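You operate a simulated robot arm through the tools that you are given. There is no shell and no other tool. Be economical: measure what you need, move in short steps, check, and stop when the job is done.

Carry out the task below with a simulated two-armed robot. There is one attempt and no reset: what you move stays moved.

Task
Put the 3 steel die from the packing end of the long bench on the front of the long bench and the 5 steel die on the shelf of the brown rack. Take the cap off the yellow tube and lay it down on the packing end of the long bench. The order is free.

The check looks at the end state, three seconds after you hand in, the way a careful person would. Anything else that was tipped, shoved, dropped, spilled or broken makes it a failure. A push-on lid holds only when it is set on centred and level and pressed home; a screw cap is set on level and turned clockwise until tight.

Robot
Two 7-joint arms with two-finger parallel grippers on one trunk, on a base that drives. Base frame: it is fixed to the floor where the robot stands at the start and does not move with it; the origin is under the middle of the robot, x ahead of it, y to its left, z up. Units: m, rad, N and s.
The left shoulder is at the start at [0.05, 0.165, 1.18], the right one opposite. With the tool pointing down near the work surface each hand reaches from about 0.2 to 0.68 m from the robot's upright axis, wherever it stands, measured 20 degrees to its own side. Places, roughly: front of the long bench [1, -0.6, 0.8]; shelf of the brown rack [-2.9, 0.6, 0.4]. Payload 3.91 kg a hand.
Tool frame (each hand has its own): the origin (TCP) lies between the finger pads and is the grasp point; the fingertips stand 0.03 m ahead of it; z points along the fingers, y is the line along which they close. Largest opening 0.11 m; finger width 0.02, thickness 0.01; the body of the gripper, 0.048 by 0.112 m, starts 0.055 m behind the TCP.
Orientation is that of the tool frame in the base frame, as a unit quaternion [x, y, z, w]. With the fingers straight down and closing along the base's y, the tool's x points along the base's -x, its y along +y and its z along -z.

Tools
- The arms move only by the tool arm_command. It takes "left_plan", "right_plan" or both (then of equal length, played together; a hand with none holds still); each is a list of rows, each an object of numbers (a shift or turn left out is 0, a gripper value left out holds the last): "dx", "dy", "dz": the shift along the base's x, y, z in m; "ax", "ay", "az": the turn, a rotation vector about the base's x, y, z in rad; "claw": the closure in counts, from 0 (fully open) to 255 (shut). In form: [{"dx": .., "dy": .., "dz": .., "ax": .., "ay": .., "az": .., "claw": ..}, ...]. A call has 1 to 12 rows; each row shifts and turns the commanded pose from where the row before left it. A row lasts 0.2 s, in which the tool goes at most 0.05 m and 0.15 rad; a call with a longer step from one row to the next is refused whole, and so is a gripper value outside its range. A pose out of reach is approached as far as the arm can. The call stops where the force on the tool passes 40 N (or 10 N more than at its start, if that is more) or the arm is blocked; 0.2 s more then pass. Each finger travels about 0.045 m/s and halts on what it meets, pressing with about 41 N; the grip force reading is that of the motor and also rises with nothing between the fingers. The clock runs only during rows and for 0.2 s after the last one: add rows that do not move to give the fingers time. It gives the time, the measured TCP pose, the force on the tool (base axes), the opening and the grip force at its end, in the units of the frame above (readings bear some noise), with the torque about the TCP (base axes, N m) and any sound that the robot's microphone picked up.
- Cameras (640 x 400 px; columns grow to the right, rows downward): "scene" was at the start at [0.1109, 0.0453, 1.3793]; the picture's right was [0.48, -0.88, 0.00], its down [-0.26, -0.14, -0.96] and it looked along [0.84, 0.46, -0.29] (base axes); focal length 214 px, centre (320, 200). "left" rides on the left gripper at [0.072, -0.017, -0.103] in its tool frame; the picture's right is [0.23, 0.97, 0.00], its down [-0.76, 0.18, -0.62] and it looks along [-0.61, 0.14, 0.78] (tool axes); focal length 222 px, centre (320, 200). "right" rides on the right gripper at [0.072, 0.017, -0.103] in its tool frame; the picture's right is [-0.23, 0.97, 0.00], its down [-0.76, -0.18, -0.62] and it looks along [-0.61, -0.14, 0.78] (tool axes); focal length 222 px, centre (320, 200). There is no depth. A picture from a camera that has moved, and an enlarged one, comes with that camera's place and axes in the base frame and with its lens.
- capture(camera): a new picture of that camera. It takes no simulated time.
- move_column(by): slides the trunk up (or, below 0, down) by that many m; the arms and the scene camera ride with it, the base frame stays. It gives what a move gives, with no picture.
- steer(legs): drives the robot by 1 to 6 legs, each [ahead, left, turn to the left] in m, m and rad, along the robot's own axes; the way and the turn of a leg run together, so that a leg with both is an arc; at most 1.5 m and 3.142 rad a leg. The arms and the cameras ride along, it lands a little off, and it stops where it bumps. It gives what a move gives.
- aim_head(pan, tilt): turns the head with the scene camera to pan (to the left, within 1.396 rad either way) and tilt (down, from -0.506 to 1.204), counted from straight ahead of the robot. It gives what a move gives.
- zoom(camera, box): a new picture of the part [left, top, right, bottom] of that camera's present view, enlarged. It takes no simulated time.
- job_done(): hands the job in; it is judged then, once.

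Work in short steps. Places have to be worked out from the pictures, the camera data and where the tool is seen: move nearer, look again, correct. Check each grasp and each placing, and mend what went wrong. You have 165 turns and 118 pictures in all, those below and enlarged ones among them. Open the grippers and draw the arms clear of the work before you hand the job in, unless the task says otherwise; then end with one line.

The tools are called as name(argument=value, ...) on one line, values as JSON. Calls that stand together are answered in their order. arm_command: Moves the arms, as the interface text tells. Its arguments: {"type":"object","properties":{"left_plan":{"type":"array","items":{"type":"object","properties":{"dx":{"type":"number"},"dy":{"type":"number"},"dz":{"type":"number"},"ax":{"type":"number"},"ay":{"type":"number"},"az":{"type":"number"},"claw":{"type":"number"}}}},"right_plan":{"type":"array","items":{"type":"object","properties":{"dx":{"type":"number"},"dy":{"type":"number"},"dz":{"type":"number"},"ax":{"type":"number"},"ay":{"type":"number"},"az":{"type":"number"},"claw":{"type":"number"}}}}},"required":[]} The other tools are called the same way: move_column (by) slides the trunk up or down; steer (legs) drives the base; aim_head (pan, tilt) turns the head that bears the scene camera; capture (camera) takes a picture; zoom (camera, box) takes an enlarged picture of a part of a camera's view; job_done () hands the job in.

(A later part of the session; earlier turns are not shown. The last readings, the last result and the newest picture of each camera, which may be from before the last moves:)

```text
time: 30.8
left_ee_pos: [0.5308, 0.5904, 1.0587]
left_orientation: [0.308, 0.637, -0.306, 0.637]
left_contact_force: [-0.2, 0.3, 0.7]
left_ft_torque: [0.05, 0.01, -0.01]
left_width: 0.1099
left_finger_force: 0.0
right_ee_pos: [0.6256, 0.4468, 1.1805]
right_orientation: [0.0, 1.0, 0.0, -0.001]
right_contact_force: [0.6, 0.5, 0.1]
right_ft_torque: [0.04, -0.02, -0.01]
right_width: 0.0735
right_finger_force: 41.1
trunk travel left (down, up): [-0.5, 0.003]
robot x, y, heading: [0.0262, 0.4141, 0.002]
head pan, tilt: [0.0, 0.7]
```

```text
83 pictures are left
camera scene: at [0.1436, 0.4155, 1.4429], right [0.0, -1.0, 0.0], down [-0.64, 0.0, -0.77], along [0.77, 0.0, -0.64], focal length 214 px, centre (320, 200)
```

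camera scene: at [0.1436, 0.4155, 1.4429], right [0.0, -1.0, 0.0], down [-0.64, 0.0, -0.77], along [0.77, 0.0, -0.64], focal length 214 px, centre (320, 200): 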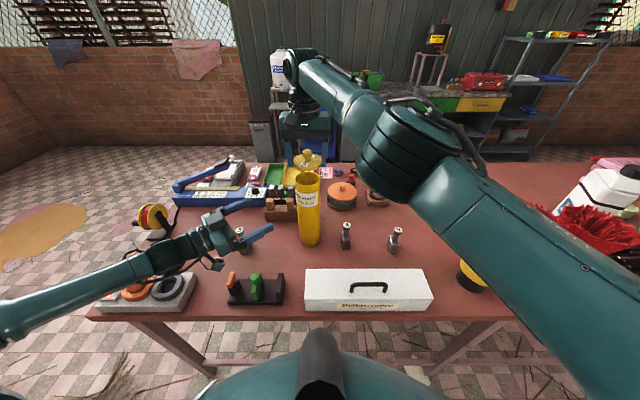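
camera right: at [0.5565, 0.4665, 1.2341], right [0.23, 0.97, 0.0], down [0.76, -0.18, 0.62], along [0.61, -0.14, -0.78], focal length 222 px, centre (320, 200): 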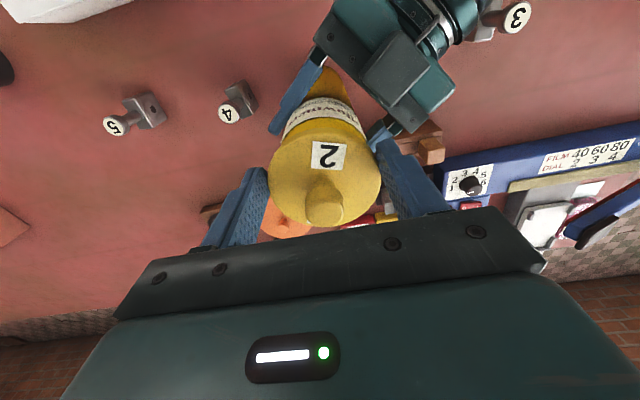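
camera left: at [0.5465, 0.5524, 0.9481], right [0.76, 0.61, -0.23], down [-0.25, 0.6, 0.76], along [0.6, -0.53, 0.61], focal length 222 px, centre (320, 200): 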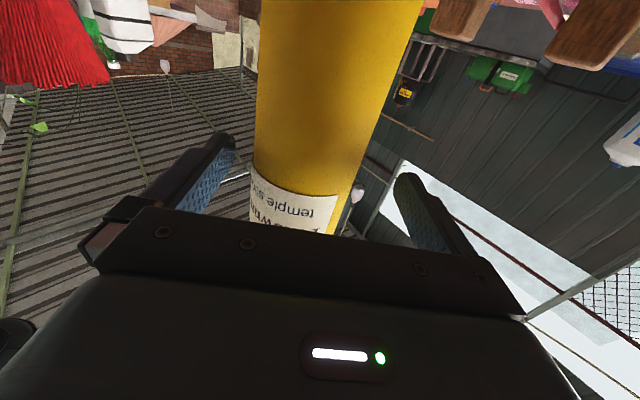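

The tube stands upright. I turn the left hand to point down above die 3 (≈0.595, 0.675) and look with its camera.

arm_command(left_plan=[{"dy": 0.008, "dz": 0.012, "ax": 0.1118, "ay": 0.0887}, {"dy": 0.008, "dz": 0.012, "ax": 0.1118, "ay": 0.0887}, {"dy": 0.008, "dz": 0.012, "ax": 0.1118, "ay": 0.0887}, {"dx": 0.005, "dy": 0.008, "dz": 0.012, "ax": 0.1118, "ay": 0.0887}, {"dx": 0.005, "dy": 0.008, "dz": 0.012, "ax": 0.1118, "ay": 0.0887}, {"dx": 0.005, "dy": 0.008, "ax": 0.1118, "ay": 0.0887}, {"dx": 0.005, "dy": 0.008, "ax": 0.1118, "ay": 0.0887}, {"dx": 0.005, "dy": 0.008, "ax": 0.1118, "ay": 0.0887}, {"dx": 0.005, "dy": 0.008, "ax": 0.1118, "ay": 0.0887}, {"dx": 0.005, "dy": 0.008, "ax": 0.1118, "ay": 0.0887}, {"dx": 0.005, "dy": 0.008, "ax": 0.1118, "ay": 0.0887}])

capture(camera="left")

```text
time: 33.2
left_ee_pos: [0.5757, 0.5634, 1.0406]
left_orientation: [0.397, 0.823, -0.175, 0.366]
left_contact_force: [-0.4, 0.1, 0.3]
left_ft_torque: [-0.01, 0.0, -0.03]
left_width: 0.11
left_finger_force: 0.2
left hand out of reach, approached as far as the arm can: row 4, 5, 6, 7, 8, 9, 10, 11
right_ee_pos: [0.624, 0.446, 1.1817]
right_orientation: [0.001, 1.0, 0.0, 0.0]
right_contact_force: [-0.7, -0.5, 0.2]
right_ft_torque: [-0.02, -0.02, 0.0]
right_width: 0.0738
right_finger_force: 41.0
trunk travel left (down, up): [-0.5, 0.003]
robot x, y, heading: [0.0292, 0.417, 0.001]
head pan, tilt: [0.0, 0.7]
```

```text
82 pictures are left
camera left: at [0.4845, 0.6518, 1.0577], right [0.67, 0.73, -0.17], down [0.17, 0.07, 0.98], along [0.73, -0.68, -0.08], focal length 222 px, centre (320, 200)
```

left: 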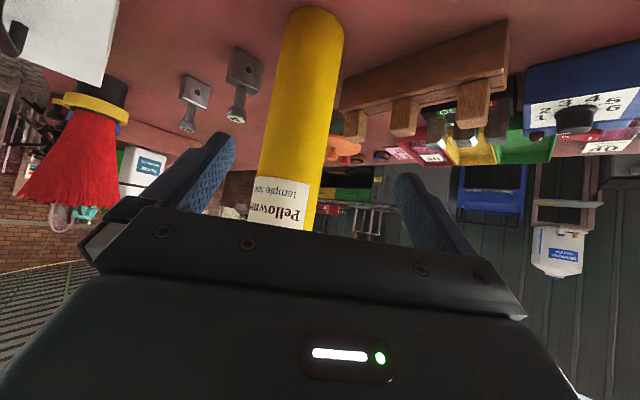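

It ran into a joint limit halfway; I back off away from the tube and up, and undo the yaw before pitching down.

arm_command(left_plan=[{"dx": -0.025, "dy": 0.03}, {"dx": -0.025, "dy": 0.03, "dz": 0.02}, {"dx": -0.025, "dy": 0.03, "dz": 0.02}, {"dx": -0.025, "dy": 0.02, "dz": 0.02, "az": 0.15}, {"dx": -0.02, "dz": 0.03, "az": 0.15}, {"dx": -0.02, "dz": 0.03, "az": 0.15}, {"dx": -0.02, "dz": 0.03, "az": 0.15}, {"dx": -0.02, "az": 0.15}, {"az": 0.15}])

```text
time: 35.2
left_ee_pos: [0.4463, 0.5937, 1.1495]
left_orientation: [-0.001, 0.914, 0.002, 0.405]
left_contact_force: [0.1, 0.1, 0.0]
left_ft_torque: [-0.02, -0.02, 0.02]
left_width: 0.1103
left_finger_force: 0.1
left hand out of reach, approached as far as the arm can: row 1, 2, 3
right_ee_pos: [0.6254, 0.4461, 1.1802]
right_orientation: [0.002, 1.0, 0.0, 0.0]
right_contact_force: [0.7, -0.5, -1.0]
right_ft_torque: [-0.01, 0.05, 0.0]
right_width: 0.0739
right_finger_force: 40.5
trunk travel left (down, up): [-0.5, 0.003]
robot x, y, heading: [0.0309, 0.4131, -0.004]
head pan, tilt: [0.0, 0.7]
```

Yaw is undone; the remaining pitch is 0.83 rad. I finish it while moving toward die 3.

arm_command(left_plan=[{"ay": 0.139, "dy": 0.012, "dx": 0.01}, {"ay": 0.139, "dy": 0.012, "dx": 0.01}, {"ay": 0.139, "dy": 0.012, "dx": 0.01}, {"ay": 0.139, "dy": 0.012, "dx": 0.01}, {"ay": 0.139, "dy": 0.012, "dx": 0.01}, {"ay": 0.139, "dy": 0.012, "dx": 0.01}, {"dx": 0.02, "dz": -0.01}, {"dx": 0.02, "dz": -0.01}])

capture(camera="left")

```text
time: 37.0
left_ee_pos: [0.5461, 0.6666, 1.1304]
left_orientation: [0.001, 1.0, 0.0, 0.0]
left_contact_force: [1.1, 0.6, -0.6]
left_ft_torque: [-0.02, -0.01, 0.03]
left_width: 0.1099
left_finger_force: 0.2
right_ee_pos: [0.6258, 0.4461, 1.1807]
right_orientation: [0.002, 1.0, 0.0, 0.0]
right_contact_force: [0.7, 0.2, -0.1]
right_ft_torque: [-0.02, 0.02, 0.01]
right_width: 0.0735
right_finger_force: 40.7
trunk travel left (down, up): [-0.5, 0.003]
robot x, y, heading: [0.0271, 0.4174, -0.002]
head pan, tilt: [0.0, 0.7]
```

```text
81 pictures are left
camera left: at [0.4737, 0.6508, 1.233], right [-0.23, 0.97, 0.0], down [0.76, 0.17, 0.62], along [0.61, 0.14, -0.78], focal length 222 px, centre (320, 200)
```

left: 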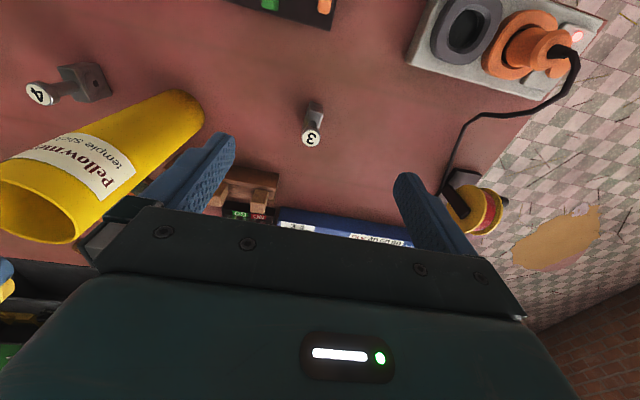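

Die 3 is near (0.597, 0.668). I enlarge to see its yaw.

zoom(camera="left", box=[270, 80, 366, 140])

zoom(camera="scene", box=[200, 210, 296, 270])

```text
6.67 times, centred on (318, 110) of left
camera zoom: at [0.4737, 0.6508, 1.233], right [-0.23, 0.97, 0.0], down [0.76, 0.17, 0.62], along [0.61, 0.14, -0.78], focal length 1481 px, centre (333, 800)
```

zoom: 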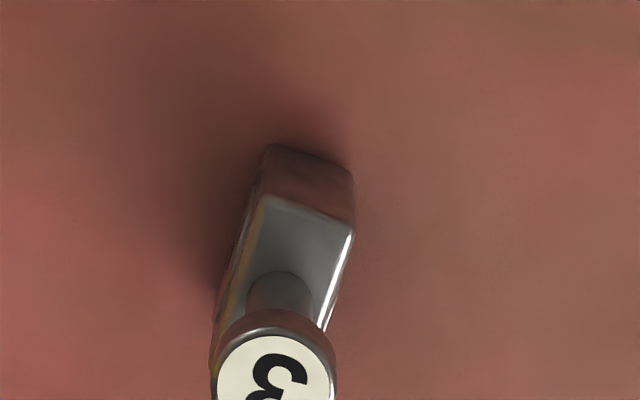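

```text
6.67 times, centred on (248, 240) of scene
camera zoom: at [0.1444, 0.4153, 1.4428], right [0.0, -1.0, 0.0], down [-0.64, 0.0, -0.76], along [0.76, 0.0, -0.64], focal length 1430 px, centre (800, -67)
```

zoom: 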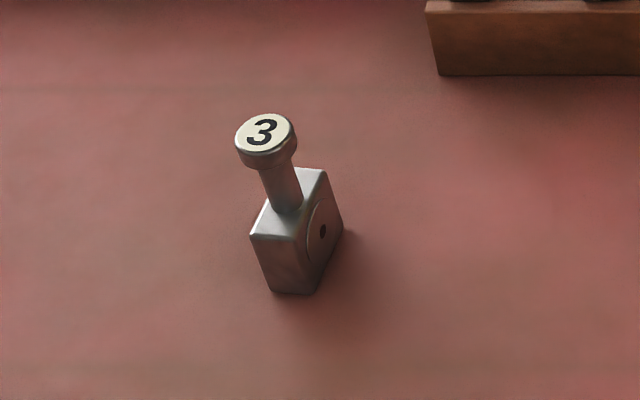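

Die 3's block is ~0.024 wide in y, ~0.046 along x, yaw ≈−0.1, centre ≈(0.604, 0.670), head top ≈0.934. I go above it to z≈1.0.

arm_command(left_plan=[{"dx": 0.02, "dz": -0.03, "az": -0.1}, {"dx": 0.02, "dy": 0.002, "dz": -0.03}, {"dx": 0.017, "dy": 0.002, "dz": -0.03}, {"dz": -0.03}, {}])

capture(camera="left")

zoom(camera="scene", box=[184, 190, 312, 270])

```text
time: 38.2
left_ee_pos: [0.6039, 0.6699, 1.0092]
left_orientation: [0.052, 0.999, 0.002, 0.0]
left_contact_force: [0.1, 1.1, -0.3]
left_ft_torque: [0.02, 0.02, 0.01]
left_width: 0.1102
left_finger_force: 0.1
right_ee_pos: [0.6241, 0.4472, 1.1813]
right_orientation: [0.002, 1.0, 0.0, -0.001]
right_contact_force: [-0.5, -0.3, -0.8]
right_ft_torque: [-0.01, -0.01, 0.04]
right_width: 0.0735
right_finger_force: 40.6
trunk travel left (down, up): [-0.5, 0.003]
robot x, y, heading: [0.0268, 0.414, -0.0]
head pan, tilt: [0.0, 0.7]
```

```text
78 pictures are left
camera left: at [0.5294, 0.6609, 1.1131], right [-0.13, 0.99, 0.0], down [0.78, 0.1, 0.62], along [0.62, 0.08, -0.78], focal length 222 px, centre (320, 200)
```

left: 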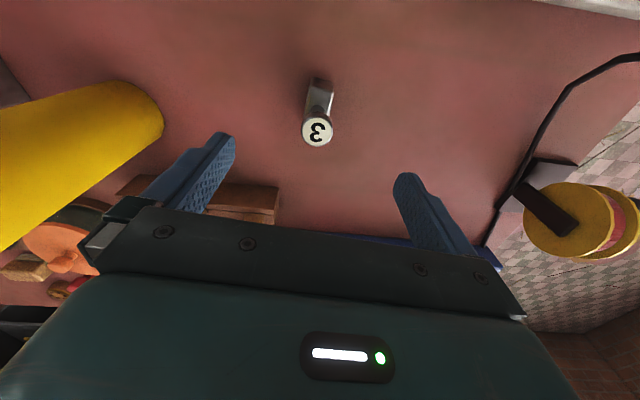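

```text
5.00 times, centred on (248, 230) of scene
camera zoom: at [0.1438, 0.4153, 1.4429], right [0.0, -1.0, 0.0], down [-0.64, 0.0, -0.77], along [0.77, 0.0, -0.64], focal length 1072 px, centre (680, 50)
```

zoom: 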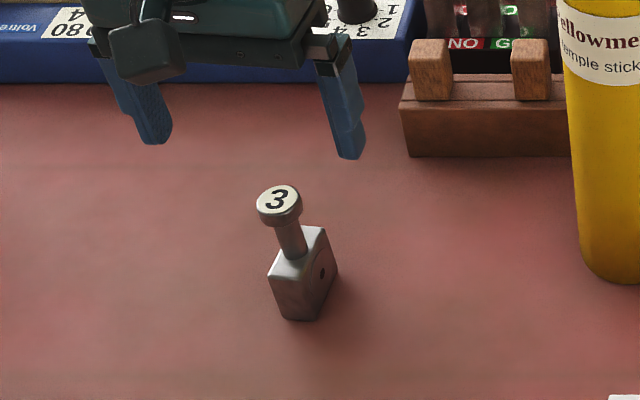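

Aligned: head ≈(0.601, 0.668). I descend to TCP z≈0.895.

arm_command(left_plan=[{"dz": -0.035, "dy": -0.001}, {"dz": -0.035}, {"dz": -0.025}, {"dz": -0.012}, {"dz": -0.006}, {}])

zoom(camera="scene", box=[184, 190, 312, 270])

```text
time: 39.6
left_ee_pos: [0.6037, 0.6697, 0.8974]
left_orientation: [0.051, 0.999, 0.001, 0.0]
left_contact_force: [-0.1, -0.1, -0.5]
left_ft_torque: [0.01, 0.01, 0.02]
left_width: 0.1102
left_finger_force: 0.0
right_ee_pos: [0.6249, 0.4479, 1.1811]
right_orientation: [0.002, 1.0, 0.0, 0.0]
right_contact_force: [-0.4, -0.4, -0.2]
right_ft_torque: [0.02, 0.03, 0.04]
right_width: 0.0736
right_finger_force: 41.5
trunk travel left (down, up): [-0.5, 0.003]
robot x, y, heading: [0.0301, 0.4133, -0.001]
head pan, tilt: [0.0, 0.7]
```

```text
5.00 times, centred on (248, 230) of scene
camera zoom: at [0.1439, 0.4154, 1.4429], right [0.0, -1.0, 0.0], down [-0.64, 0.0, -0.76], along [0.76, 0.0, -0.64], focal length 1072 px, centre (680, 50)
```

zoom: 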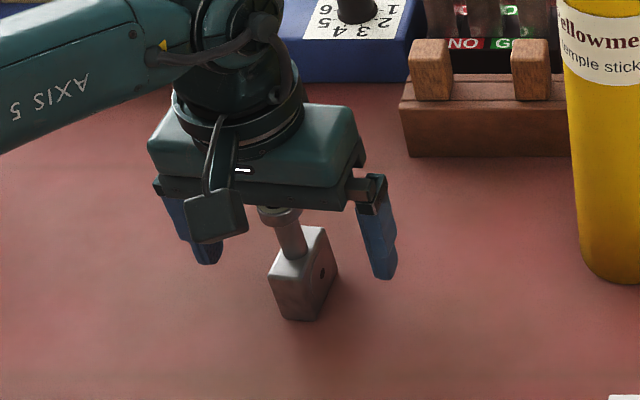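

The palm is nearly at the head; I go 4 mm lower and close.

arm_command(left_plan=[{"dz": -0.004}, {"claw": 100}, {"claw": 180}, {"claw": 235}, {"claw": 235}, {"claw": 235}, {"claw": 235}, {"claw": 235}])

zoom(camera="scene", box=[184, 190, 312, 270])

```text
time: 41.4
left_ee_pos: [0.6029, 0.6703, 0.8932]
left_orientation: [0.052, 0.999, 0.0, 0.0]
left_contact_force: [0.1, -1.6, -0.2]
left_ft_torque: [-0.04, -0.01, 0.0]
left_width: 0.0267
left_finger_force: 41.2
right_ee_pos: [0.6249, 0.4468, 1.1813]
right_orientation: [0.002, 1.0, 0.0, 0.0]
right_contact_force: [0.1, 0.2, 0.8]
right_ft_torque: [0.0, -0.01, 0.0]
right_width: 0.0737
right_finger_force: 40.9
trunk travel left (down, up): [-0.5, 0.003]
robot x, y, heading: [0.0305, 0.4155, -0.002]
head pan, tilt: [0.0, 0.7]
```

```text
5.00 times, centred on (248, 230) of scene
camera zoom: at [0.1439, 0.4152, 1.4428], right [0.0, -1.0, 0.0], down [-0.64, 0.0, -0.76], along [0.76, 0.0, -0.64], focal length 1072 px, centre (680, 50)
```

zoom: 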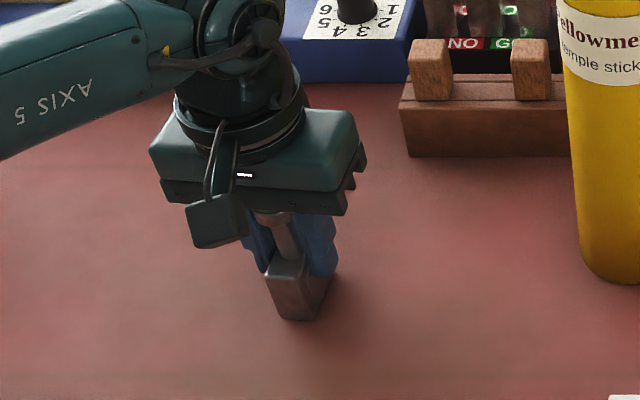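

Grip at 0.027 looks sound. I lift the die and draw the left hand back and to the left.

arm_command(left_plan=[{"dz": 0.02}, {"dz": 0.04}, {"dz": 0.04}, {"dz": 0.04, "dx": -0.02}, {"dz": 0.04, "dx": -0.04}, {"dx": -0.045, "dy": 0.02}, {"dx": -0.045, "dy": 0.02}, {"dx": -0.045, "dy": 0.02}, {"dx": -0.045, "dy": 0.02}])

capture(camera="scene")

capture(camera="left")

```text
refused: row 5 steps farther than a row can; nothing moved
```

```text
74 pictures are left
camera scene: at [0.1439, 0.4152, 1.4428], right [0.0, -1.0, 0.0], down [-0.64, 0.0, -0.76], along [0.76, 0.0, -0.64], focal length 214 px, centre (320, 200)
```

scene: 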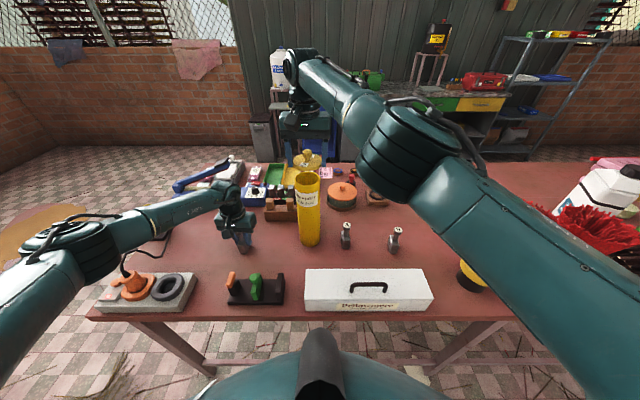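

```text
73 pictures are left
camera left: at [0.529, 0.6608, 0.9961], right [-0.13, 0.99, 0.0], down [0.78, 0.1, 0.62], along [0.62, 0.08, -0.78], focal length 222 px, centre (320, 200)
```

left: 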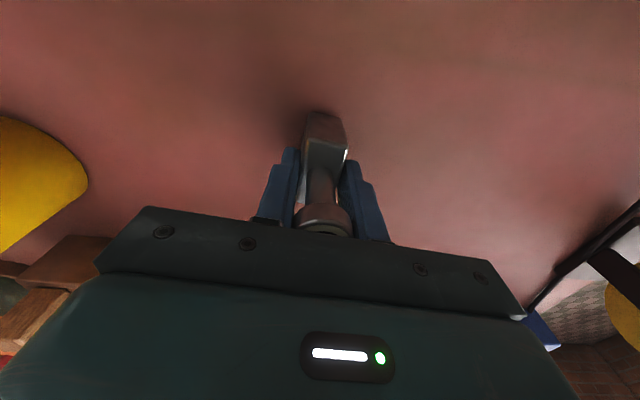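

One row was too long. The close view shows the fingers on the block; I repeat the lift with shorter rows.

arm_command(left_plan=[{"dz": 0.02}, {"dz": 0.04}, {"dz": 0.04}, {"dz": 0.04, "dx": -0.02}, {"dz": 0.025, "dx": -0.035}, {"dx": -0.04, "dy": 0.02}, {"dx": -0.04, "dy": 0.02}, {"dx": -0.04, "dy": 0.02}, {"dx": -0.04, "dy": 0.02}])

capture(camera="left")

```text
time: 43.4
left_ee_pos: [0.3873, 0.7515, 1.0576]
left_orientation: [0.051, 0.999, 0.001, 0.001]
left_contact_force: [-0.3, -0.6, -4.6]
left_ft_torque: [0.01, -0.01, -0.01]
left_width: 0.0263
left_finger_force: 41.2
right_ee_pos: [0.6243, 0.4478, 1.1808]
right_orientation: [0.001, 1.0, 0.0, 0.001]
right_contact_force: [0.1, -0.8, 0.5]
right_ft_torque: [0.0, -0.03, -0.02]
right_width: 0.0736
right_finger_force: 40.7
trunk travel left (down, up): [-0.5, 0.003]
robot x, y, heading: [0.0265, 0.411, -0.003]
head pan, tilt: [0.0, 0.7]
```

```text
72 pictures are left
camera left: at [0.313, 0.7422, 1.161], right [-0.13, 0.99, 0.0], down [0.77, 0.1, 0.62], along [0.62, 0.08, -0.78], focal length 222 px, centre (320, 200)
```

left: 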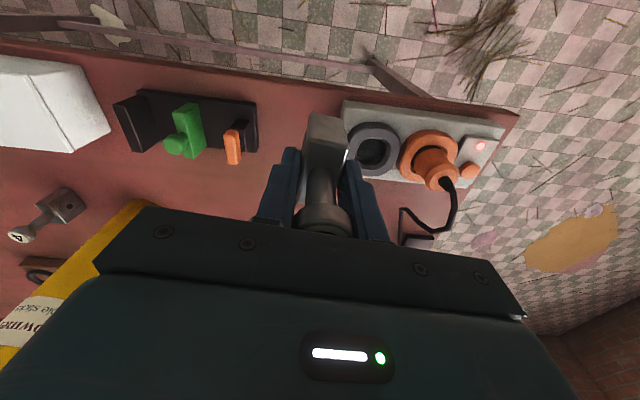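

Die 3 is held firmly. Driving 0.15 m left carries the cap (well above the tube rim) to y≈0.60, over the spot where die 3 stood.

steer(legs=[[0, 0.15, 0]])

arm_command(right_plan=[{"dx": -0.02, "dz": -0.01, "dy": 0.01}, {"dx": -0.02, "dz": -0.02, "dy": 0.01}, {"dz": -0.03}, {"dz": -0.04}, {"dz": -0.04}, {"dz": -0.04}, {}])

capture(camera="scene")

capture(camera="right")

```text
time: 44.8
left_ee_pos: [0.3898, 0.9011, 1.0578]
left_orientation: [0.05, 0.999, 0.001, 0.0]
left_contact_force: [0.4, 0.6, -4.5]
left_ft_torque: [0.0, 0.02, -0.02]
left_width: 0.0265
left_finger_force: 40.8
right_ee_pos: [0.6251, 0.5993, 1.1812]
right_orientation: [0.0, 1.0, 0.0, -0.001]
right_contact_force: [0.4, 0.4, -0.7]
right_ft_torque: [-0.02, 0.01, 0.01]
right_width: 0.0738
right_finger_force: 40.7
trunk travel left (down, up): [-0.5, 0.003]
robot x, y, heading: [0.0322, 0.5622, -0.003]
head pan, tilt: [0.0, 0.7]
```

```text
time: 46.4
left_ee_pos: [0.3876, 0.9012, 1.0581]
left_orientation: [0.049, 0.999, 0.0, 0.0]
left_contact_force: [0.8, 0.1, -4.7]
left_ft_torque: [0.0, -0.01, -0.02]
left_width: 0.026
left_finger_force: 41.0
right_ee_pos: [0.5859, 0.6171, 1.0003]
right_orientation: [0.0, 1.0, 0.0, 0.0]
right_contact_force: [-0.2, 0.0, 0.2]
right_ft_torque: [0.02, -0.01, -0.01]
right_width: 0.0737
right_finger_force: 41.4
trunk travel left (down, up): [-0.5, 0.003]
robot x, y, heading: [0.0315, 0.5678, -0.002]
head pan, tilt: [0.0, 0.7]
```

```text
71 pictures are left
camera scene: at [0.1442, 0.5657, 1.4428], right [0.0, -1.0, 0.0], down [-0.64, 0.0, -0.76], along [0.76, 0.0, -0.64], focal length 214 px, centre (320, 200)
```

scene: 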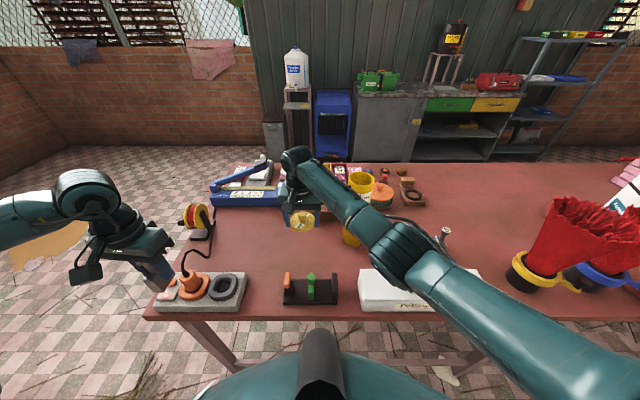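

```text
70 pictures are left
camera right: at [0.5124, 0.635, 1.1029], right [0.23, 0.97, 0.0], down [0.76, -0.18, 0.62], along [0.61, -0.14, -0.78], focal length 222 px, centre (320, 200)
```

right: 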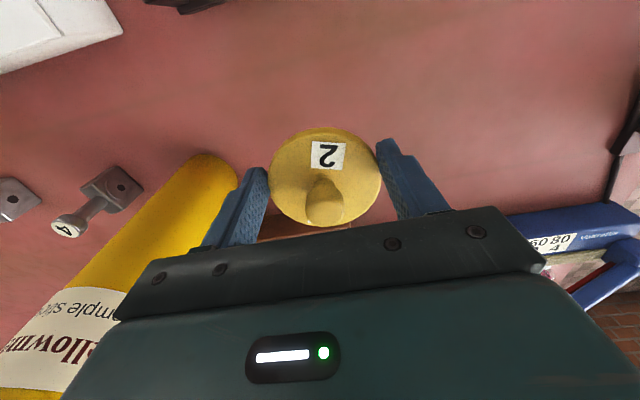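

The cap is level in the hand. I lower toward the bench at about (0.567, 0.625), pulling slightly back to keep the forearm off the tube.

arm_command(right_plan=[{"dx": -0.02, "dy": 0.01, "dz": -0.02}, {"dz": -0.03}, {"dz": -0.03}, {"dz": -0.015}, {}])

capture(camera="scene")

capture(camera="right")

```text
time: 47.6
left_ee_pos: [0.3875, 0.9019, 1.0566]
left_orientation: [0.05, 0.999, 0.0, 0.0]
left_contact_force: [-0.7, 0.5, -4.7]
left_ft_torque: [0.01, -0.05, -0.01]
left_width: 0.0266
left_finger_force: 40.9
right_ee_pos: [0.5645, 0.6292, 0.9056]
right_orientation: [0.0, 1.0, 0.0, 0.001]
right_contact_force: [0.5, -1.2, 0.2]
right_ft_torque: [-0.02, -0.02, 0.04]
right_width: 0.0737
right_finger_force: 41.2
trunk travel left (down, up): [-0.5, 0.003]
robot x, y, heading: [0.0331, 0.5651, 0.002]
head pan, tilt: [0.0, 0.7]
```

```text
69 pictures are left
camera scene: at [0.1443, 0.5658, 1.4428], right [0.0, -1.0, 0.0], down [-0.64, 0.0, -0.76], along [0.76, 0.0, -0.64], focal length 214 px, centre (320, 200)
```

scene: 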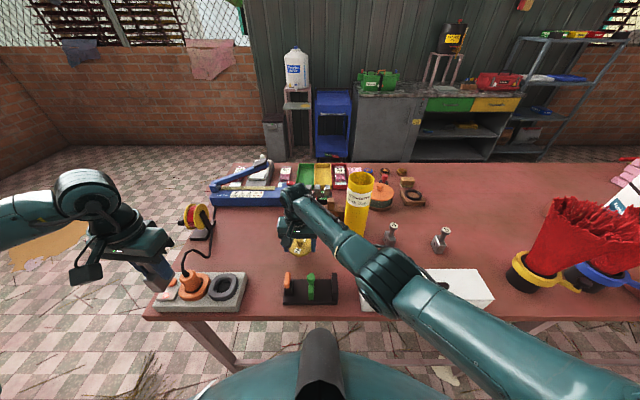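

```text
68 pictures are left
camera right: at [0.4932, 0.6461, 1.0094], right [0.23, 0.97, 0.0], down [0.76, -0.18, 0.62], along [0.61, -0.14, -0.78], focal length 222 px, centre (320, 200)
```

right: 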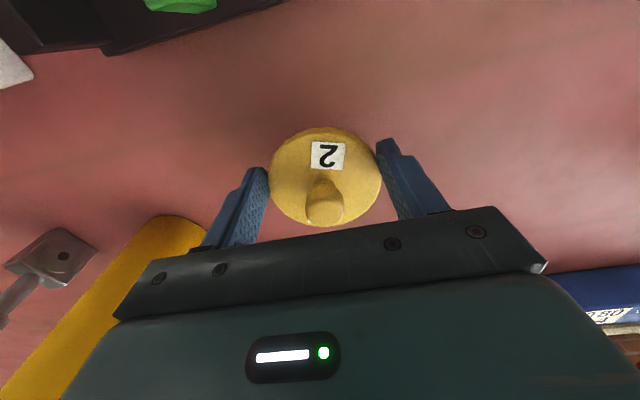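

Still hovering a few cm up; elbow is clear of the white box. I lower in small steps until contact.

arm_command(right_plan=[{"dz": -0.01}, {"dz": -0.008}, {"dz": -0.005}, {"dz": -0.004}, {}])

zoom(camera="scene", box=[240, 190, 368, 270])

```text
time: 48.8
left_ee_pos: [0.3868, 0.9015, 1.0576]
left_orientation: [0.049, 0.999, 0.0, 0.0]
left_contact_force: [-0.7, -0.1, -3.7]
left_ft_torque: [-0.02, 0.0, 0.01]
left_width: 0.0263
left_finger_force: 41.0
right_ee_pos: [0.5665, 0.6297, 0.8787]
right_orientation: [0.0, 1.0, 0.0, 0.0]
right_contact_force: [0.1, 0.4, 0.6]
right_ft_torque: [-0.03, -0.01, -0.01]
right_width: 0.0737
right_finger_force: 40.8
trunk travel left (down, up): [-0.5, 0.003]
robot x, y, heading: [0.0329, 0.5668, 0.001]
head pan, tilt: [0.0, 0.7]
```

```text
5.00 times, centred on (304, 230) of scene
camera zoom: at [0.1443, 0.5658, 1.4428], right [0.0, -1.0, 0.0], down [-0.64, 0.0, -0.76], along [0.76, 0.0, -0.64], focal length 1072 px, centre (400, 50)
```

zoom: 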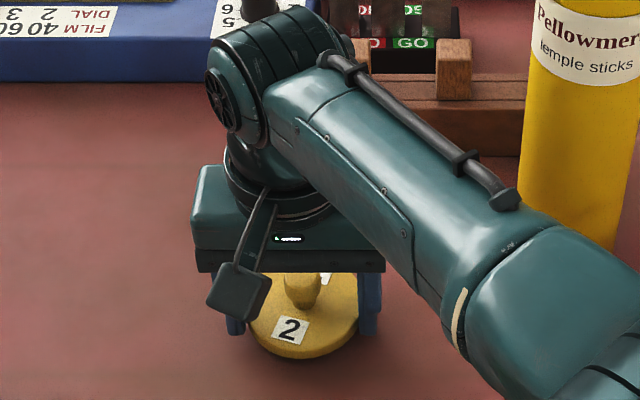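

No contact yet; I continue in 3 mm steps.

arm_command(right_plan=[{"dz": -0.003}, {"dz": -0.003}, {}])

```text
time: 49.6
left_ee_pos: [0.3894, 0.9016, 1.0577]
left_orientation: [0.05, 0.999, 0.001, 0.0]
left_contact_force: [-0.7, 0.1, -4.2]
left_ft_torque: [-0.01, -0.03, 0.02]
left_width: 0.0262
left_finger_force: 41.0
right_ee_pos: [0.5661, 0.6294, 0.8731]
right_orientation: [0.0, 1.0, 0.0, 0.0]
right_contact_force: [0.3, 0.3, -0.3]
right_ft_torque: [0.03, 0.02, 0.02]
right_width: 0.0736
right_finger_force: 41.0
trunk travel left (down, up): [-0.5, 0.003]
robot x, y, heading: [0.0256, 0.5674, 0.003]
head pan, tilt: [0.0, 0.7]
```

Still free; a few more millimetres.

arm_command(right_plan=[{"dz": -0.003}, {"dz": -0.002}, {"dz": -0.002}, {}])

zoom(camera="right", box=[200, 100, 440, 250])

```text
time: 50.6
left_ee_pos: [0.386, 0.901, 1.0588]
left_orientation: [0.049, 0.999, 0.001, 0.0]
left_contact_force: [-0.7, -0.8, -3.7]
left_ft_torque: [0.01, 0.0, -0.03]
left_width: 0.0262
left_finger_force: 40.8
right_ee_pos: [0.5657, 0.6284, 0.8707]
right_orientation: [0.0, 1.0, 0.0, 0.004]
right_contact_force: [-2.4, -4.2, 28.5]
right_ft_torque: [-1.11, 0.35, -0.16]
right_width: 0.0736
right_finger_force: 41.4
trunk travel left (down, up): [-0.5, 0.003]
robot x, y, heading: [0.0285, 0.5669, 0.001]
head pan, tilt: [0.0, 0.7]
```

```text
2.67 times, centred on (320, 175) of right
camera zoom: at [0.4921, 0.6453, 0.9725], right [0.23, 0.97, 0.0], down [0.76, -0.18, 0.63], along [0.61, -0.14, -0.78], focal length 592 px, centre (320, 267)
```

zoom: 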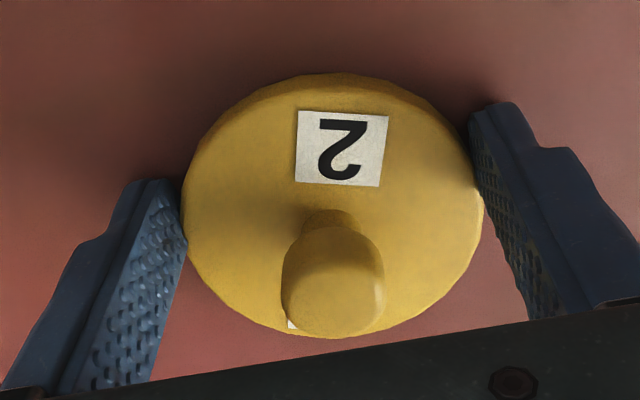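

Contact with the bench at TCP 0.871. I relieve 1 mm, open the fingers partly and lift straight up.

arm_command(right_plan=[{"dz": 0.001}, {"claw": 60}, {"claw": 30}, {"claw": 10}, {}])

arm_command(right_plan=[{"dz": 0.02}, {"dz": 0.04}, {"dz": 0.045}, {"dz": 0.045}, {"dz": 0.045}])

capture(camera="right")

```text
time: 51.8
left_ee_pos: [0.3866, 0.903, 1.0572]
left_orientation: [0.05, 0.999, 0.0, 0.001]
left_contact_force: [0.0, 0.7, -4.2]
left_ft_torque: [0.02, 0.0, -0.02]
left_width: 0.0264
left_finger_force: 40.9
right_ee_pos: [0.5638, 0.6335, 0.8707]
right_orientation: [-0.001, 1.0, 0.003, 0.003]
right_contact_force: [2.3, 19.3, 21.9]
right_ft_torque: [-0.56, 0.11, -0.07]
right_width: 0.0955
right_finger_force: 0.0
trunk travel left (down, up): [-0.5, 0.003]
robot x, y, heading: [0.0271, 0.5687, 0.001]
head pan, tilt: [0.0, 0.7]
```

```text
time: 53.0
left_ee_pos: [0.388, 0.9021, 1.0568]
left_orientation: [0.05, 0.999, 0.001, 0.0]
left_contact_force: [-0.5, 0.5, -3.9]
left_ft_torque: [0.0, -0.02, 0.0]
left_width: 0.0263
left_finger_force: 40.8
right_ee_pos: [0.5636, 0.6268, 1.0615]
right_orientation: [0.001, 1.0, 0.0, -0.001]
right_contact_force: [-0.1, -0.1, 0.0]
right_ft_torque: [-0.02, 0.01, 0.02]
right_width: 0.1056
right_finger_force: 0.1
trunk travel left (down, up): [-0.5, 0.003]
robot x, y, heading: [0.0289, 0.5651, -0.0]
head pan, tilt: [0.0, 0.7]
```

```text
65 pictures are left
camera right: at [0.4918, 0.6439, 1.1643], right [0.23, 0.97, 0.0], down [0.76, -0.18, 0.62], along [0.61, -0.14, -0.78], focal length 222 px, centre (320, 200)
```

right: 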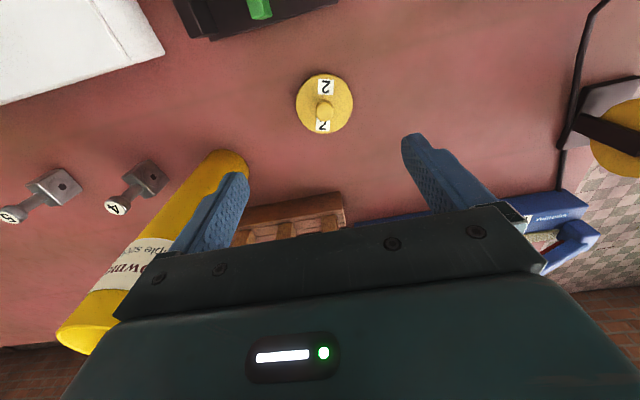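

The cap lies flat on the bench. I draw the right hand back and up, then drive 0.2 m right for die 5.

arm_command(right_plan=[{"dx": -0.03, "dz": 0.03}, {"dx": -0.03, "dz": 0.03}, {"dx": -0.03, "dz": 0.03}, {"dx": -0.03, "dz": 0.01}, {"dx": -0.03, "claw": 0}])

steer(legs=[[0, -0.22, 0]])

arm_command(right_plan=[{"dy": -0.045}, {"dy": -0.045}, {"dy": -0.045}, {"dx": 0.04, "dy": -0.03}, {"dx": 0.045, "dy": -0.02}, {"dx": 0.045, "dy": -0.01}])

capture(camera="right")

capture(camera="scene")

```text
time: 54.2
left_ee_pos: [0.3884, 0.9022, 1.0584]
left_orientation: [0.049, 0.999, 0.001, 0.0]
left_contact_force: [-0.2, 0.3, -4.1]
left_ft_torque: [0.01, 0.0, 0.0]
left_width: 0.0264
left_finger_force: 41.1
right_ee_pos: [0.416, 0.6301, 1.1637]
right_orientation: [0.001, 1.0, 0.0, 0.001]
right_contact_force: [-0.6, -0.4, -0.7]
right_ft_torque: [0.03, -0.03, -0.02]
right_width: 0.1099
right_finger_force: 0.1
trunk travel left (down, up): [-0.5, 0.003]
robot x, y, heading: [0.0282, 0.5675, 0.002]
head pan, tilt: [0.0, 0.7]
```

```text
time: 55.9
left_ee_pos: [0.3888, 0.6829, 1.0575]
left_orientation: [0.051, 0.999, 0.001, 0.0]
left_contact_force: [0.1, -0.5, -3.7]
left_ft_torque: [0.01, -0.04, -0.02]
left_width: 0.0261
left_finger_force: 41.1
right_ee_pos: [0.4172, 0.4099, 1.1628]
right_orientation: [0.002, 1.0, 0.0, 0.001]
right_contact_force: [-0.8, 0.5, -0.3]
right_ft_torque: [0.02, -0.03, 0.01]
right_width: 0.1098
right_finger_force: 0.1
trunk travel left (down, up): [-0.5, 0.003]
robot x, y, heading: [0.0291, 0.3474, -0.002]
head pan, tilt: [0.0, 0.7]
```

```text
time: 57.3
left_ee_pos: [0.3885, 0.6842, 1.0564]
left_orientation: [0.05, 0.999, 0.001, -0.001]
left_contact_force: [0.8, 0.7, -4.5]
left_ft_torque: [0.0, -0.03, 0.02]
left_width: 0.0263
left_finger_force: 41.1
right_ee_pos: [0.5481, 0.2153, 1.1613]
right_orientation: [0.001, 1.0, -0.001, -0.001]
right_contact_force: [0.6, 0.4, -0.3]
right_ft_torque: [-0.04, 0.02, -0.04]
right_width: 0.1099
right_finger_force: 0.0
trunk travel left (down, up): [-0.5, 0.003]
robot x, y, heading: [0.0324, 0.3494, -0.005]
head pan, tilt: [0.0, 0.7]
```

```text
64 pictures are left
camera right: at [0.4748, 0.2322, 1.2647], right [0.23, 0.97, 0.0], down [0.76, -0.18, 0.62], along [0.61, -0.14, -0.78], focal length 222 px, centre (320, 200)
```

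right: 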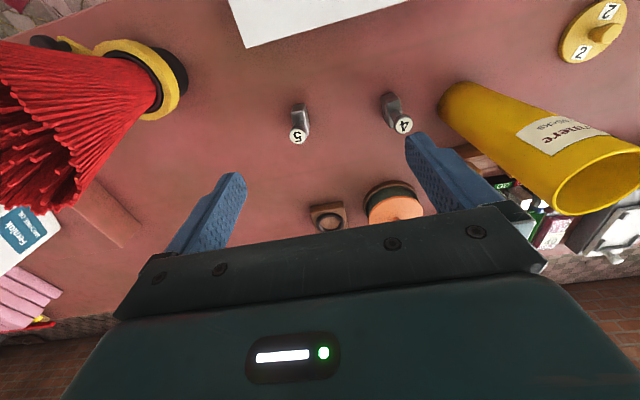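

```text
63 pictures are left
camera scene: at [0.145, 0.3484, 1.4427], right [0.0, -1.0, 0.0], down [-0.64, 0.0, -0.76], along [0.76, 0.0, -0.64], focal length 214 px, centre (320, 200)
```

scene: 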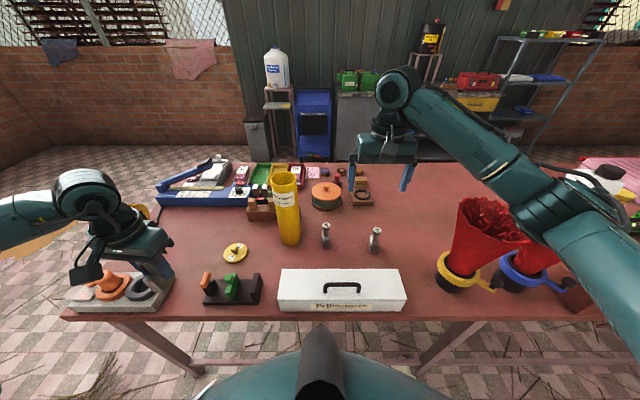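

Cap, tube and dies are fine. Before choosing the grasp for die 5, I want to see the rack: I draw the right hand back, drive back 0.6 m and turn left to view it.

arm_command(right_plan=[{"dx": -0.045}, {"dx": -0.045}, {"dx": -0.045}, {"dx": -0.04}])

steer(legs=[[-0.6, 0, 0], [0, 0, 1.8]])

aim_head(pan=1.2, tilt=0.4)

capture(camera="scene")

```text
time: 58.3
left_ee_pos: [0.3887, 0.6832, 1.0571]
left_orientation: [0.05, 0.999, 0.001, 0.0]
left_contact_force: [-0.9, -0.1, -4.0]
left_ft_torque: [-0.02, -0.01, -0.01]
left_width: 0.0261
left_finger_force: 41.3
right_ee_pos: [0.3717, 0.2153, 1.1607]
right_orientation: [0.001, 1.0, -0.001, 0.0]
right_contact_force: [-0.1, -0.3, 0.0]
right_ft_torque: [0.01, 0.0, 0.01]
right_width: 0.1101
right_finger_force: 0.0
trunk travel left (down, up): [-0.5, 0.003]
robot x, y, heading: [0.03, 0.3458, 0.003]
head pan, tilt: [0.0, 0.7]
```

```text
time: 66.1
left_ee_pos: [-0.9864, 0.5994, 1.0572]
left_orientation: [0.765, -0.644, 0.0, 0.0]
left_contact_force: [-0.8, -0.1, -3.9]
left_ft_torque: [0.0, 0.01, 0.01]
left_width: 0.0264
left_finger_force: 41.4
right_ee_pos: [-0.5295, 0.7106, 1.1602]
right_orientation: [0.796, -0.606, 0.0, 0.0]
right_contact_force: [-0.3, -0.8, 0.0]
right_ft_torque: [-0.01, -0.01, 0.02]
right_width: 0.1099
right_finger_force: 0.1
trunk travel left (down, up): [-0.5, 0.003]
robot x, y, heading: [-0.569, 0.3433, 1.844]
head pan, tilt: [0.0, 0.7]
```

```text
time: 67.5
left_ee_pos: [-0.9868, 0.6, 1.0568]
left_orientation: [0.765, -0.644, -0.001, 0.002]
left_contact_force: [0.0, -0.2, -4.8]
left_ft_torque: [-0.01, -0.01, 0.0]
left_width: 0.0265
left_finger_force: 41.0
right_ee_pos: [-0.5302, 0.7093, 1.1605]
right_orientation: [0.796, -0.605, 0.0, 0.0]
right_contact_force: [0.7, -0.1, 0.0]
right_ft_torque: [0.0, 0.04, 0.02]
right_width: 0.1101
right_finger_force: 0.0
trunk travel left (down, up): [-0.5, 0.003]
robot x, y, heading: [-0.5672, 0.3467, 1.841]
head pan, tilt: [1.201, 0.4]
```

```text
62 pictures are left
camera scene: at [-0.667, 0.3823, 1.4696], right [0.1, 0.99, 0.0], down [0.39, -0.04, -0.92], along [-0.92, 0.09, -0.39], focal length 214 px, centre (320, 200)
```

scene: 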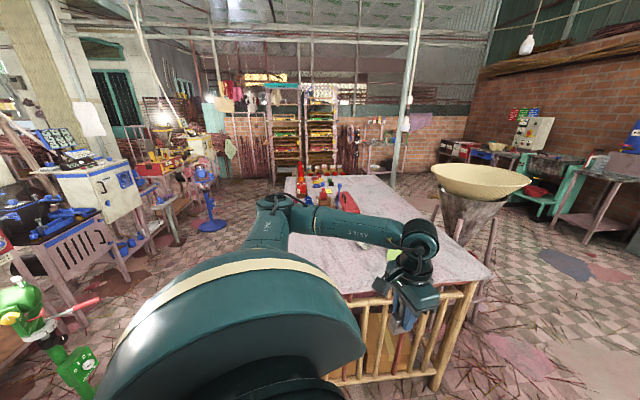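

A large table stands ahead; the rack place projects near pixel (319, 209). I enlarge that part.

zoom(camera="scene", box=[200, 90, 460, 252])

capture(camera="left")

```text
2.46 times, centred on (330, 171) of scene
camera zoom: at [-0.667, 0.3823, 1.4696], right [0.1, 0.99, 0.0], down [0.39, -0.04, -0.92], along [-0.92, 0.09, -0.39], focal length 528 px, centre (295, 271)
```

zoom: 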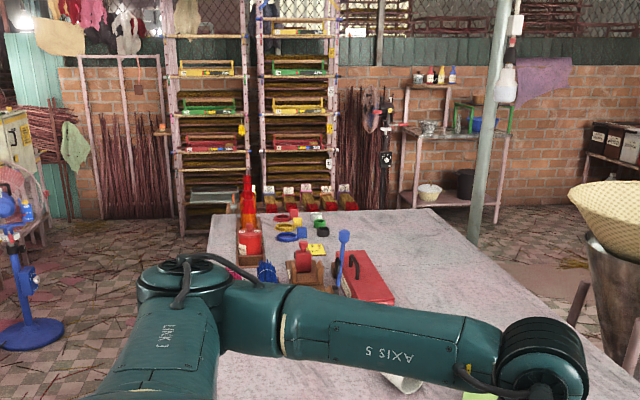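

```text
60 pictures are left
camera left: at [-0.9574, 0.5315, 1.1605], right [-0.92, -0.39, 0.0], down [-0.3, 0.72, 0.62], along [-0.24, 0.57, -0.78], focal length 222 px, centre (320, 200)
```

left: 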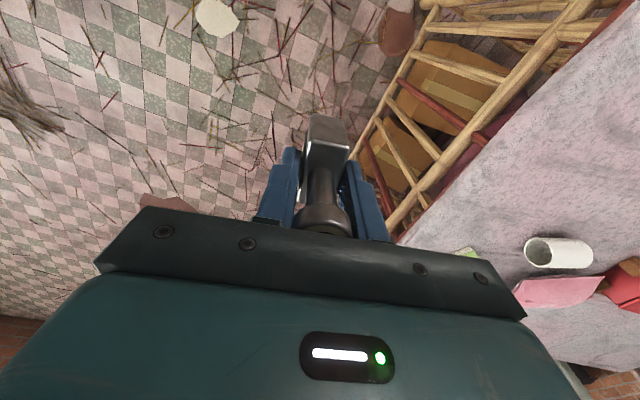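

The rack isn't clearly visible from here. I turn to face it squarely and look both ahead and left before driving.

steer(legs=[[0, 0, 1.3]])

aim_head(pan=0.6, tilt=0.5)

capture(camera="scene")

```text
time: 71.1
left_ee_pos: [-0.9253, 0.0095, 1.0577]
left_orientation: [0.999, -0.051, 0.0, 0.001]
left_contact_force: [0.0, -0.2, -4.1]
left_ft_torque: [0.0, 0.03, 0.0]
left_width: 0.0262
left_finger_force: 40.9
right_ee_pos: [-0.909, 0.4763, 1.1614]
right_orientation: [1.0, -0.001, 0.0, 0.001]
right_contact_force: [0.0, 0.0, 0.9]
right_ft_torque: [-0.01, -0.02, -0.02]
right_width: 0.11
right_finger_force: 0.1
trunk travel left (down, up): [-0.5, 0.003]
robot x, y, heading: [-0.5663, 0.3439, 3.135]
head pan, tilt: [1.201, 0.4]
```

```text
time: 72.1
left_ee_pos: [-0.9246, 0.0087, 1.0561]
left_orientation: [0.999, -0.051, 0.0, 0.001]
left_contact_force: [-0.4, 0.1, -5.4]
left_ft_torque: [-0.01, -0.04, 0.0]
left_width: 0.0262
left_finger_force: 41.5
right_ee_pos: [-0.9079, 0.478, 1.161]
right_orientation: [1.0, 0.0, 0.0, 0.001]
right_contact_force: [0.1, 0.1, -0.6]
right_ft_torque: [-0.03, -0.01, 0.0]
right_width: 0.1097
right_finger_force: 0.1
trunk travel left (down, up): [-0.5, 0.003]
robot x, y, heading: [-0.5688, 0.346, 3.139]
head pan, tilt: [0.6, 0.499]
```

```text
59 pictures are left
camera scene: at [-0.6713, 0.2931, 1.4605], right [-0.56, 0.83, 0.0], down [0.4, 0.27, -0.88], along [-0.72, -0.5, -0.48], focal length 214 px, centre (320, 200)
```

scene: 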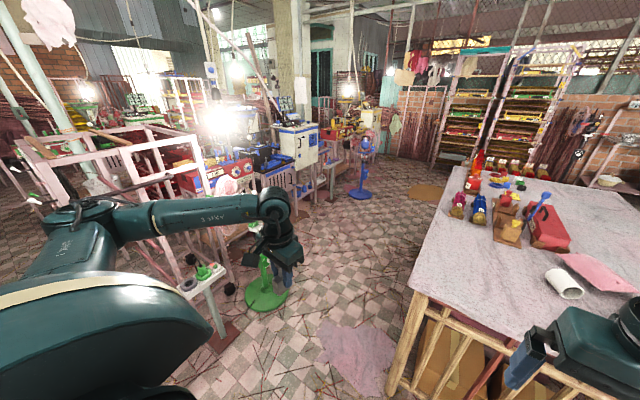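

The corridor left of the table (y −0.55…0.25) leads round to its far end. I tuck the left hand inwards, then drive along y≈−0.13 partway.

arm_command(left_plan=[{"dy": 0.04, "dx": 0.02}, {"dy": 0.045}, {"dy": 0.045}])

steer(legs=[[0, 0.47, 0], [1.2, 0, 0]])

aim_head(pan=-0.6, tilt=0.6)

capture(camera="scene")

```text
time: 72.9
left_ee_pos: [-0.9046, 0.1384, 1.0583]
left_orientation: [0.999, -0.049, 0.0, 0.002]
left_contact_force: [0.6, -0.3, -4.1]
left_ft_torque: [-0.01, 0.04, 0.02]
left_width: 0.0263
left_finger_force: 41.1
right_ee_pos: [-0.9095, 0.4793, 1.1615]
right_orientation: [1.0, -0.001, -0.001, 0.001]
right_contact_force: [0.9, -0.1, -0.6]
right_ft_torque: [0.03, -0.03, -0.03]
right_width: 0.1099
right_finger_force: 0.0
trunk travel left (down, up): [-0.5, 0.003]
robot x, y, heading: [-0.5663, 0.3463, 3.139]
head pan, tilt: [0.6, 0.499]
```

```text
time: 81.4
left_ee_pos: [-2.1115, -0.3408, 1.0578]
left_orientation: [0.999, -0.043, 0.0, 0.0]
left_contact_force: [0.0, -1.1, -4.6]
left_ft_torque: [-0.01, 0.0, 0.03]
left_width: 0.0263
left_finger_force: 41.6
right_ee_pos: [-2.1192, -0.0012, 1.1612]
right_orientation: [1.0, 0.007, -0.001, 0.0]
right_contact_force: [1.0, 0.0, 0.2]
right_ft_torque: [0.0, -0.04, 0.0]
right_width: 0.11
right_finger_force: 0.1
trunk travel left (down, up): [-0.5, 0.003]
robot x, y, heading: [-1.7768, -0.1268, -3.128]
head pan, tilt: [0.6, 0.499]
```

```text
time: 82.8
left_ee_pos: [-2.1112, -0.341, 1.0582]
left_orientation: [0.999, -0.043, 0.0, 0.001]
left_contact_force: [0.6, 0.2, -3.9]
left_ft_torque: [0.01, 0.03, 0.03]
left_width: 0.0265
left_finger_force: 41.2
right_ee_pos: [-2.1202, -0.0005, 1.1611]
right_orientation: [1.0, 0.007, 0.001, -0.001]
right_contact_force: [0.0, -1.2, 0.4]
right_ft_torque: [-0.03, -0.02, -0.04]
right_width: 0.1101
right_finger_force: 0.1
trunk travel left (down, up): [-0.5, 0.003]
robot x, y, heading: [-1.7779, -0.1286, -3.132]
head pan, tilt: [-0.6, 0.6]
```

```text
58 pictures are left
camera scene: at [-1.8794, -0.0804, 1.4515], right [0.55, 0.83, 0.0], down [0.47, -0.31, -0.83], along [-0.69, 0.46, -0.56], focal length 214 px, centre (320, 200)
```

scene: 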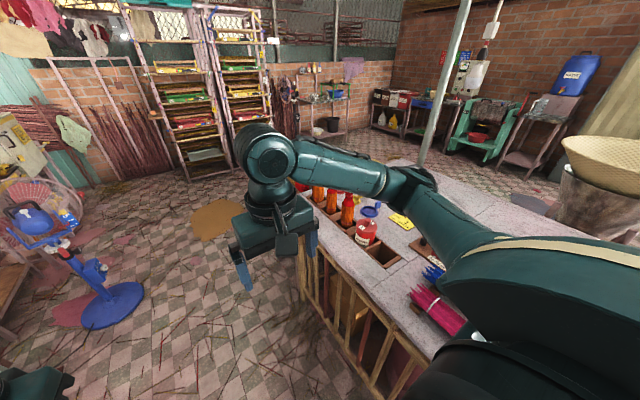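

I drive further along and look back right at the table's far end.

steer(legs=[[1.3, 0.05, 0]])

aim_head(pan=-1.35, tilt=0.8)

capture(camera="scene")

```text
time: 89.3
left_ee_pos: [-3.4098, -0.3999, 1.0577]
left_orientation: [0.999, -0.047, 0.001, 0.0]
left_contact_force: [0.1, -0.2, -4.3]
left_ft_torque: [0.0, 0.0, 0.02]
left_width: 0.0263
left_finger_force: 41.3
right_ee_pos: [-3.4137, -0.0597, 1.1615]
right_orientation: [1.0, 0.003, 0.0, 0.0]
right_contact_force: [-0.1, 0.0, 0.3]
right_ft_torque: [0.04, 0.03, 0.06]
right_width: 0.11
right_finger_force: 0.0
trunk travel left (down, up): [-0.5, 0.003]
robot x, y, heading: [-3.0713, -0.1878, -3.134]
head pan, tilt: [-0.6, 0.6]
```

```text
time: 90.4
left_ee_pos: [-3.4083, -0.3991, 1.0577]
left_orientation: [0.999, -0.048, -0.001, 0.001]
left_contact_force: [0.3, -0.1, -3.2]
left_ft_torque: [0.0, 0.03, 0.01]
left_width: 0.0265
left_finger_force: 41.2
right_ee_pos: [-3.4146, -0.06, 1.1605]
right_orientation: [1.0, 0.003, 0.0, 0.0]
right_contact_force: [0.2, -0.4, 0.2]
right_ft_torque: [-0.01, -0.02, -0.01]
right_width: 0.1098
right_finger_force: 0.0
trunk travel left (down, up): [-0.5, 0.003]
robot x, y, heading: [-3.0697, -0.1897, -3.139]
head pan, tilt: [-1.349, 0.799]
```

```text
57 pictures are left
camera scene: at [-3.1191, -0.1125, 1.4346], right [0.97, 0.23, 0.0], down [0.16, -0.7, -0.7], along [-0.16, 0.68, -0.72], focal length 214 px, centre (320, 200)
```

scene: 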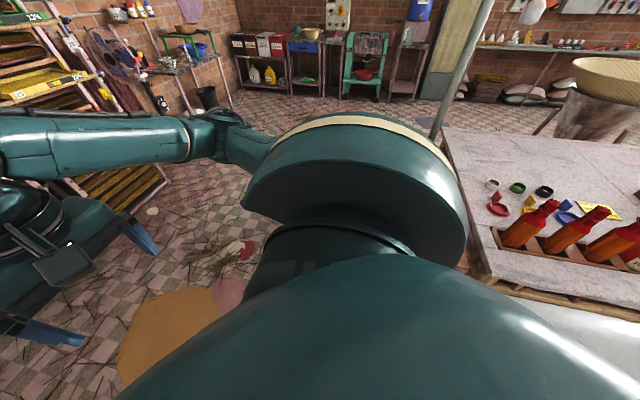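

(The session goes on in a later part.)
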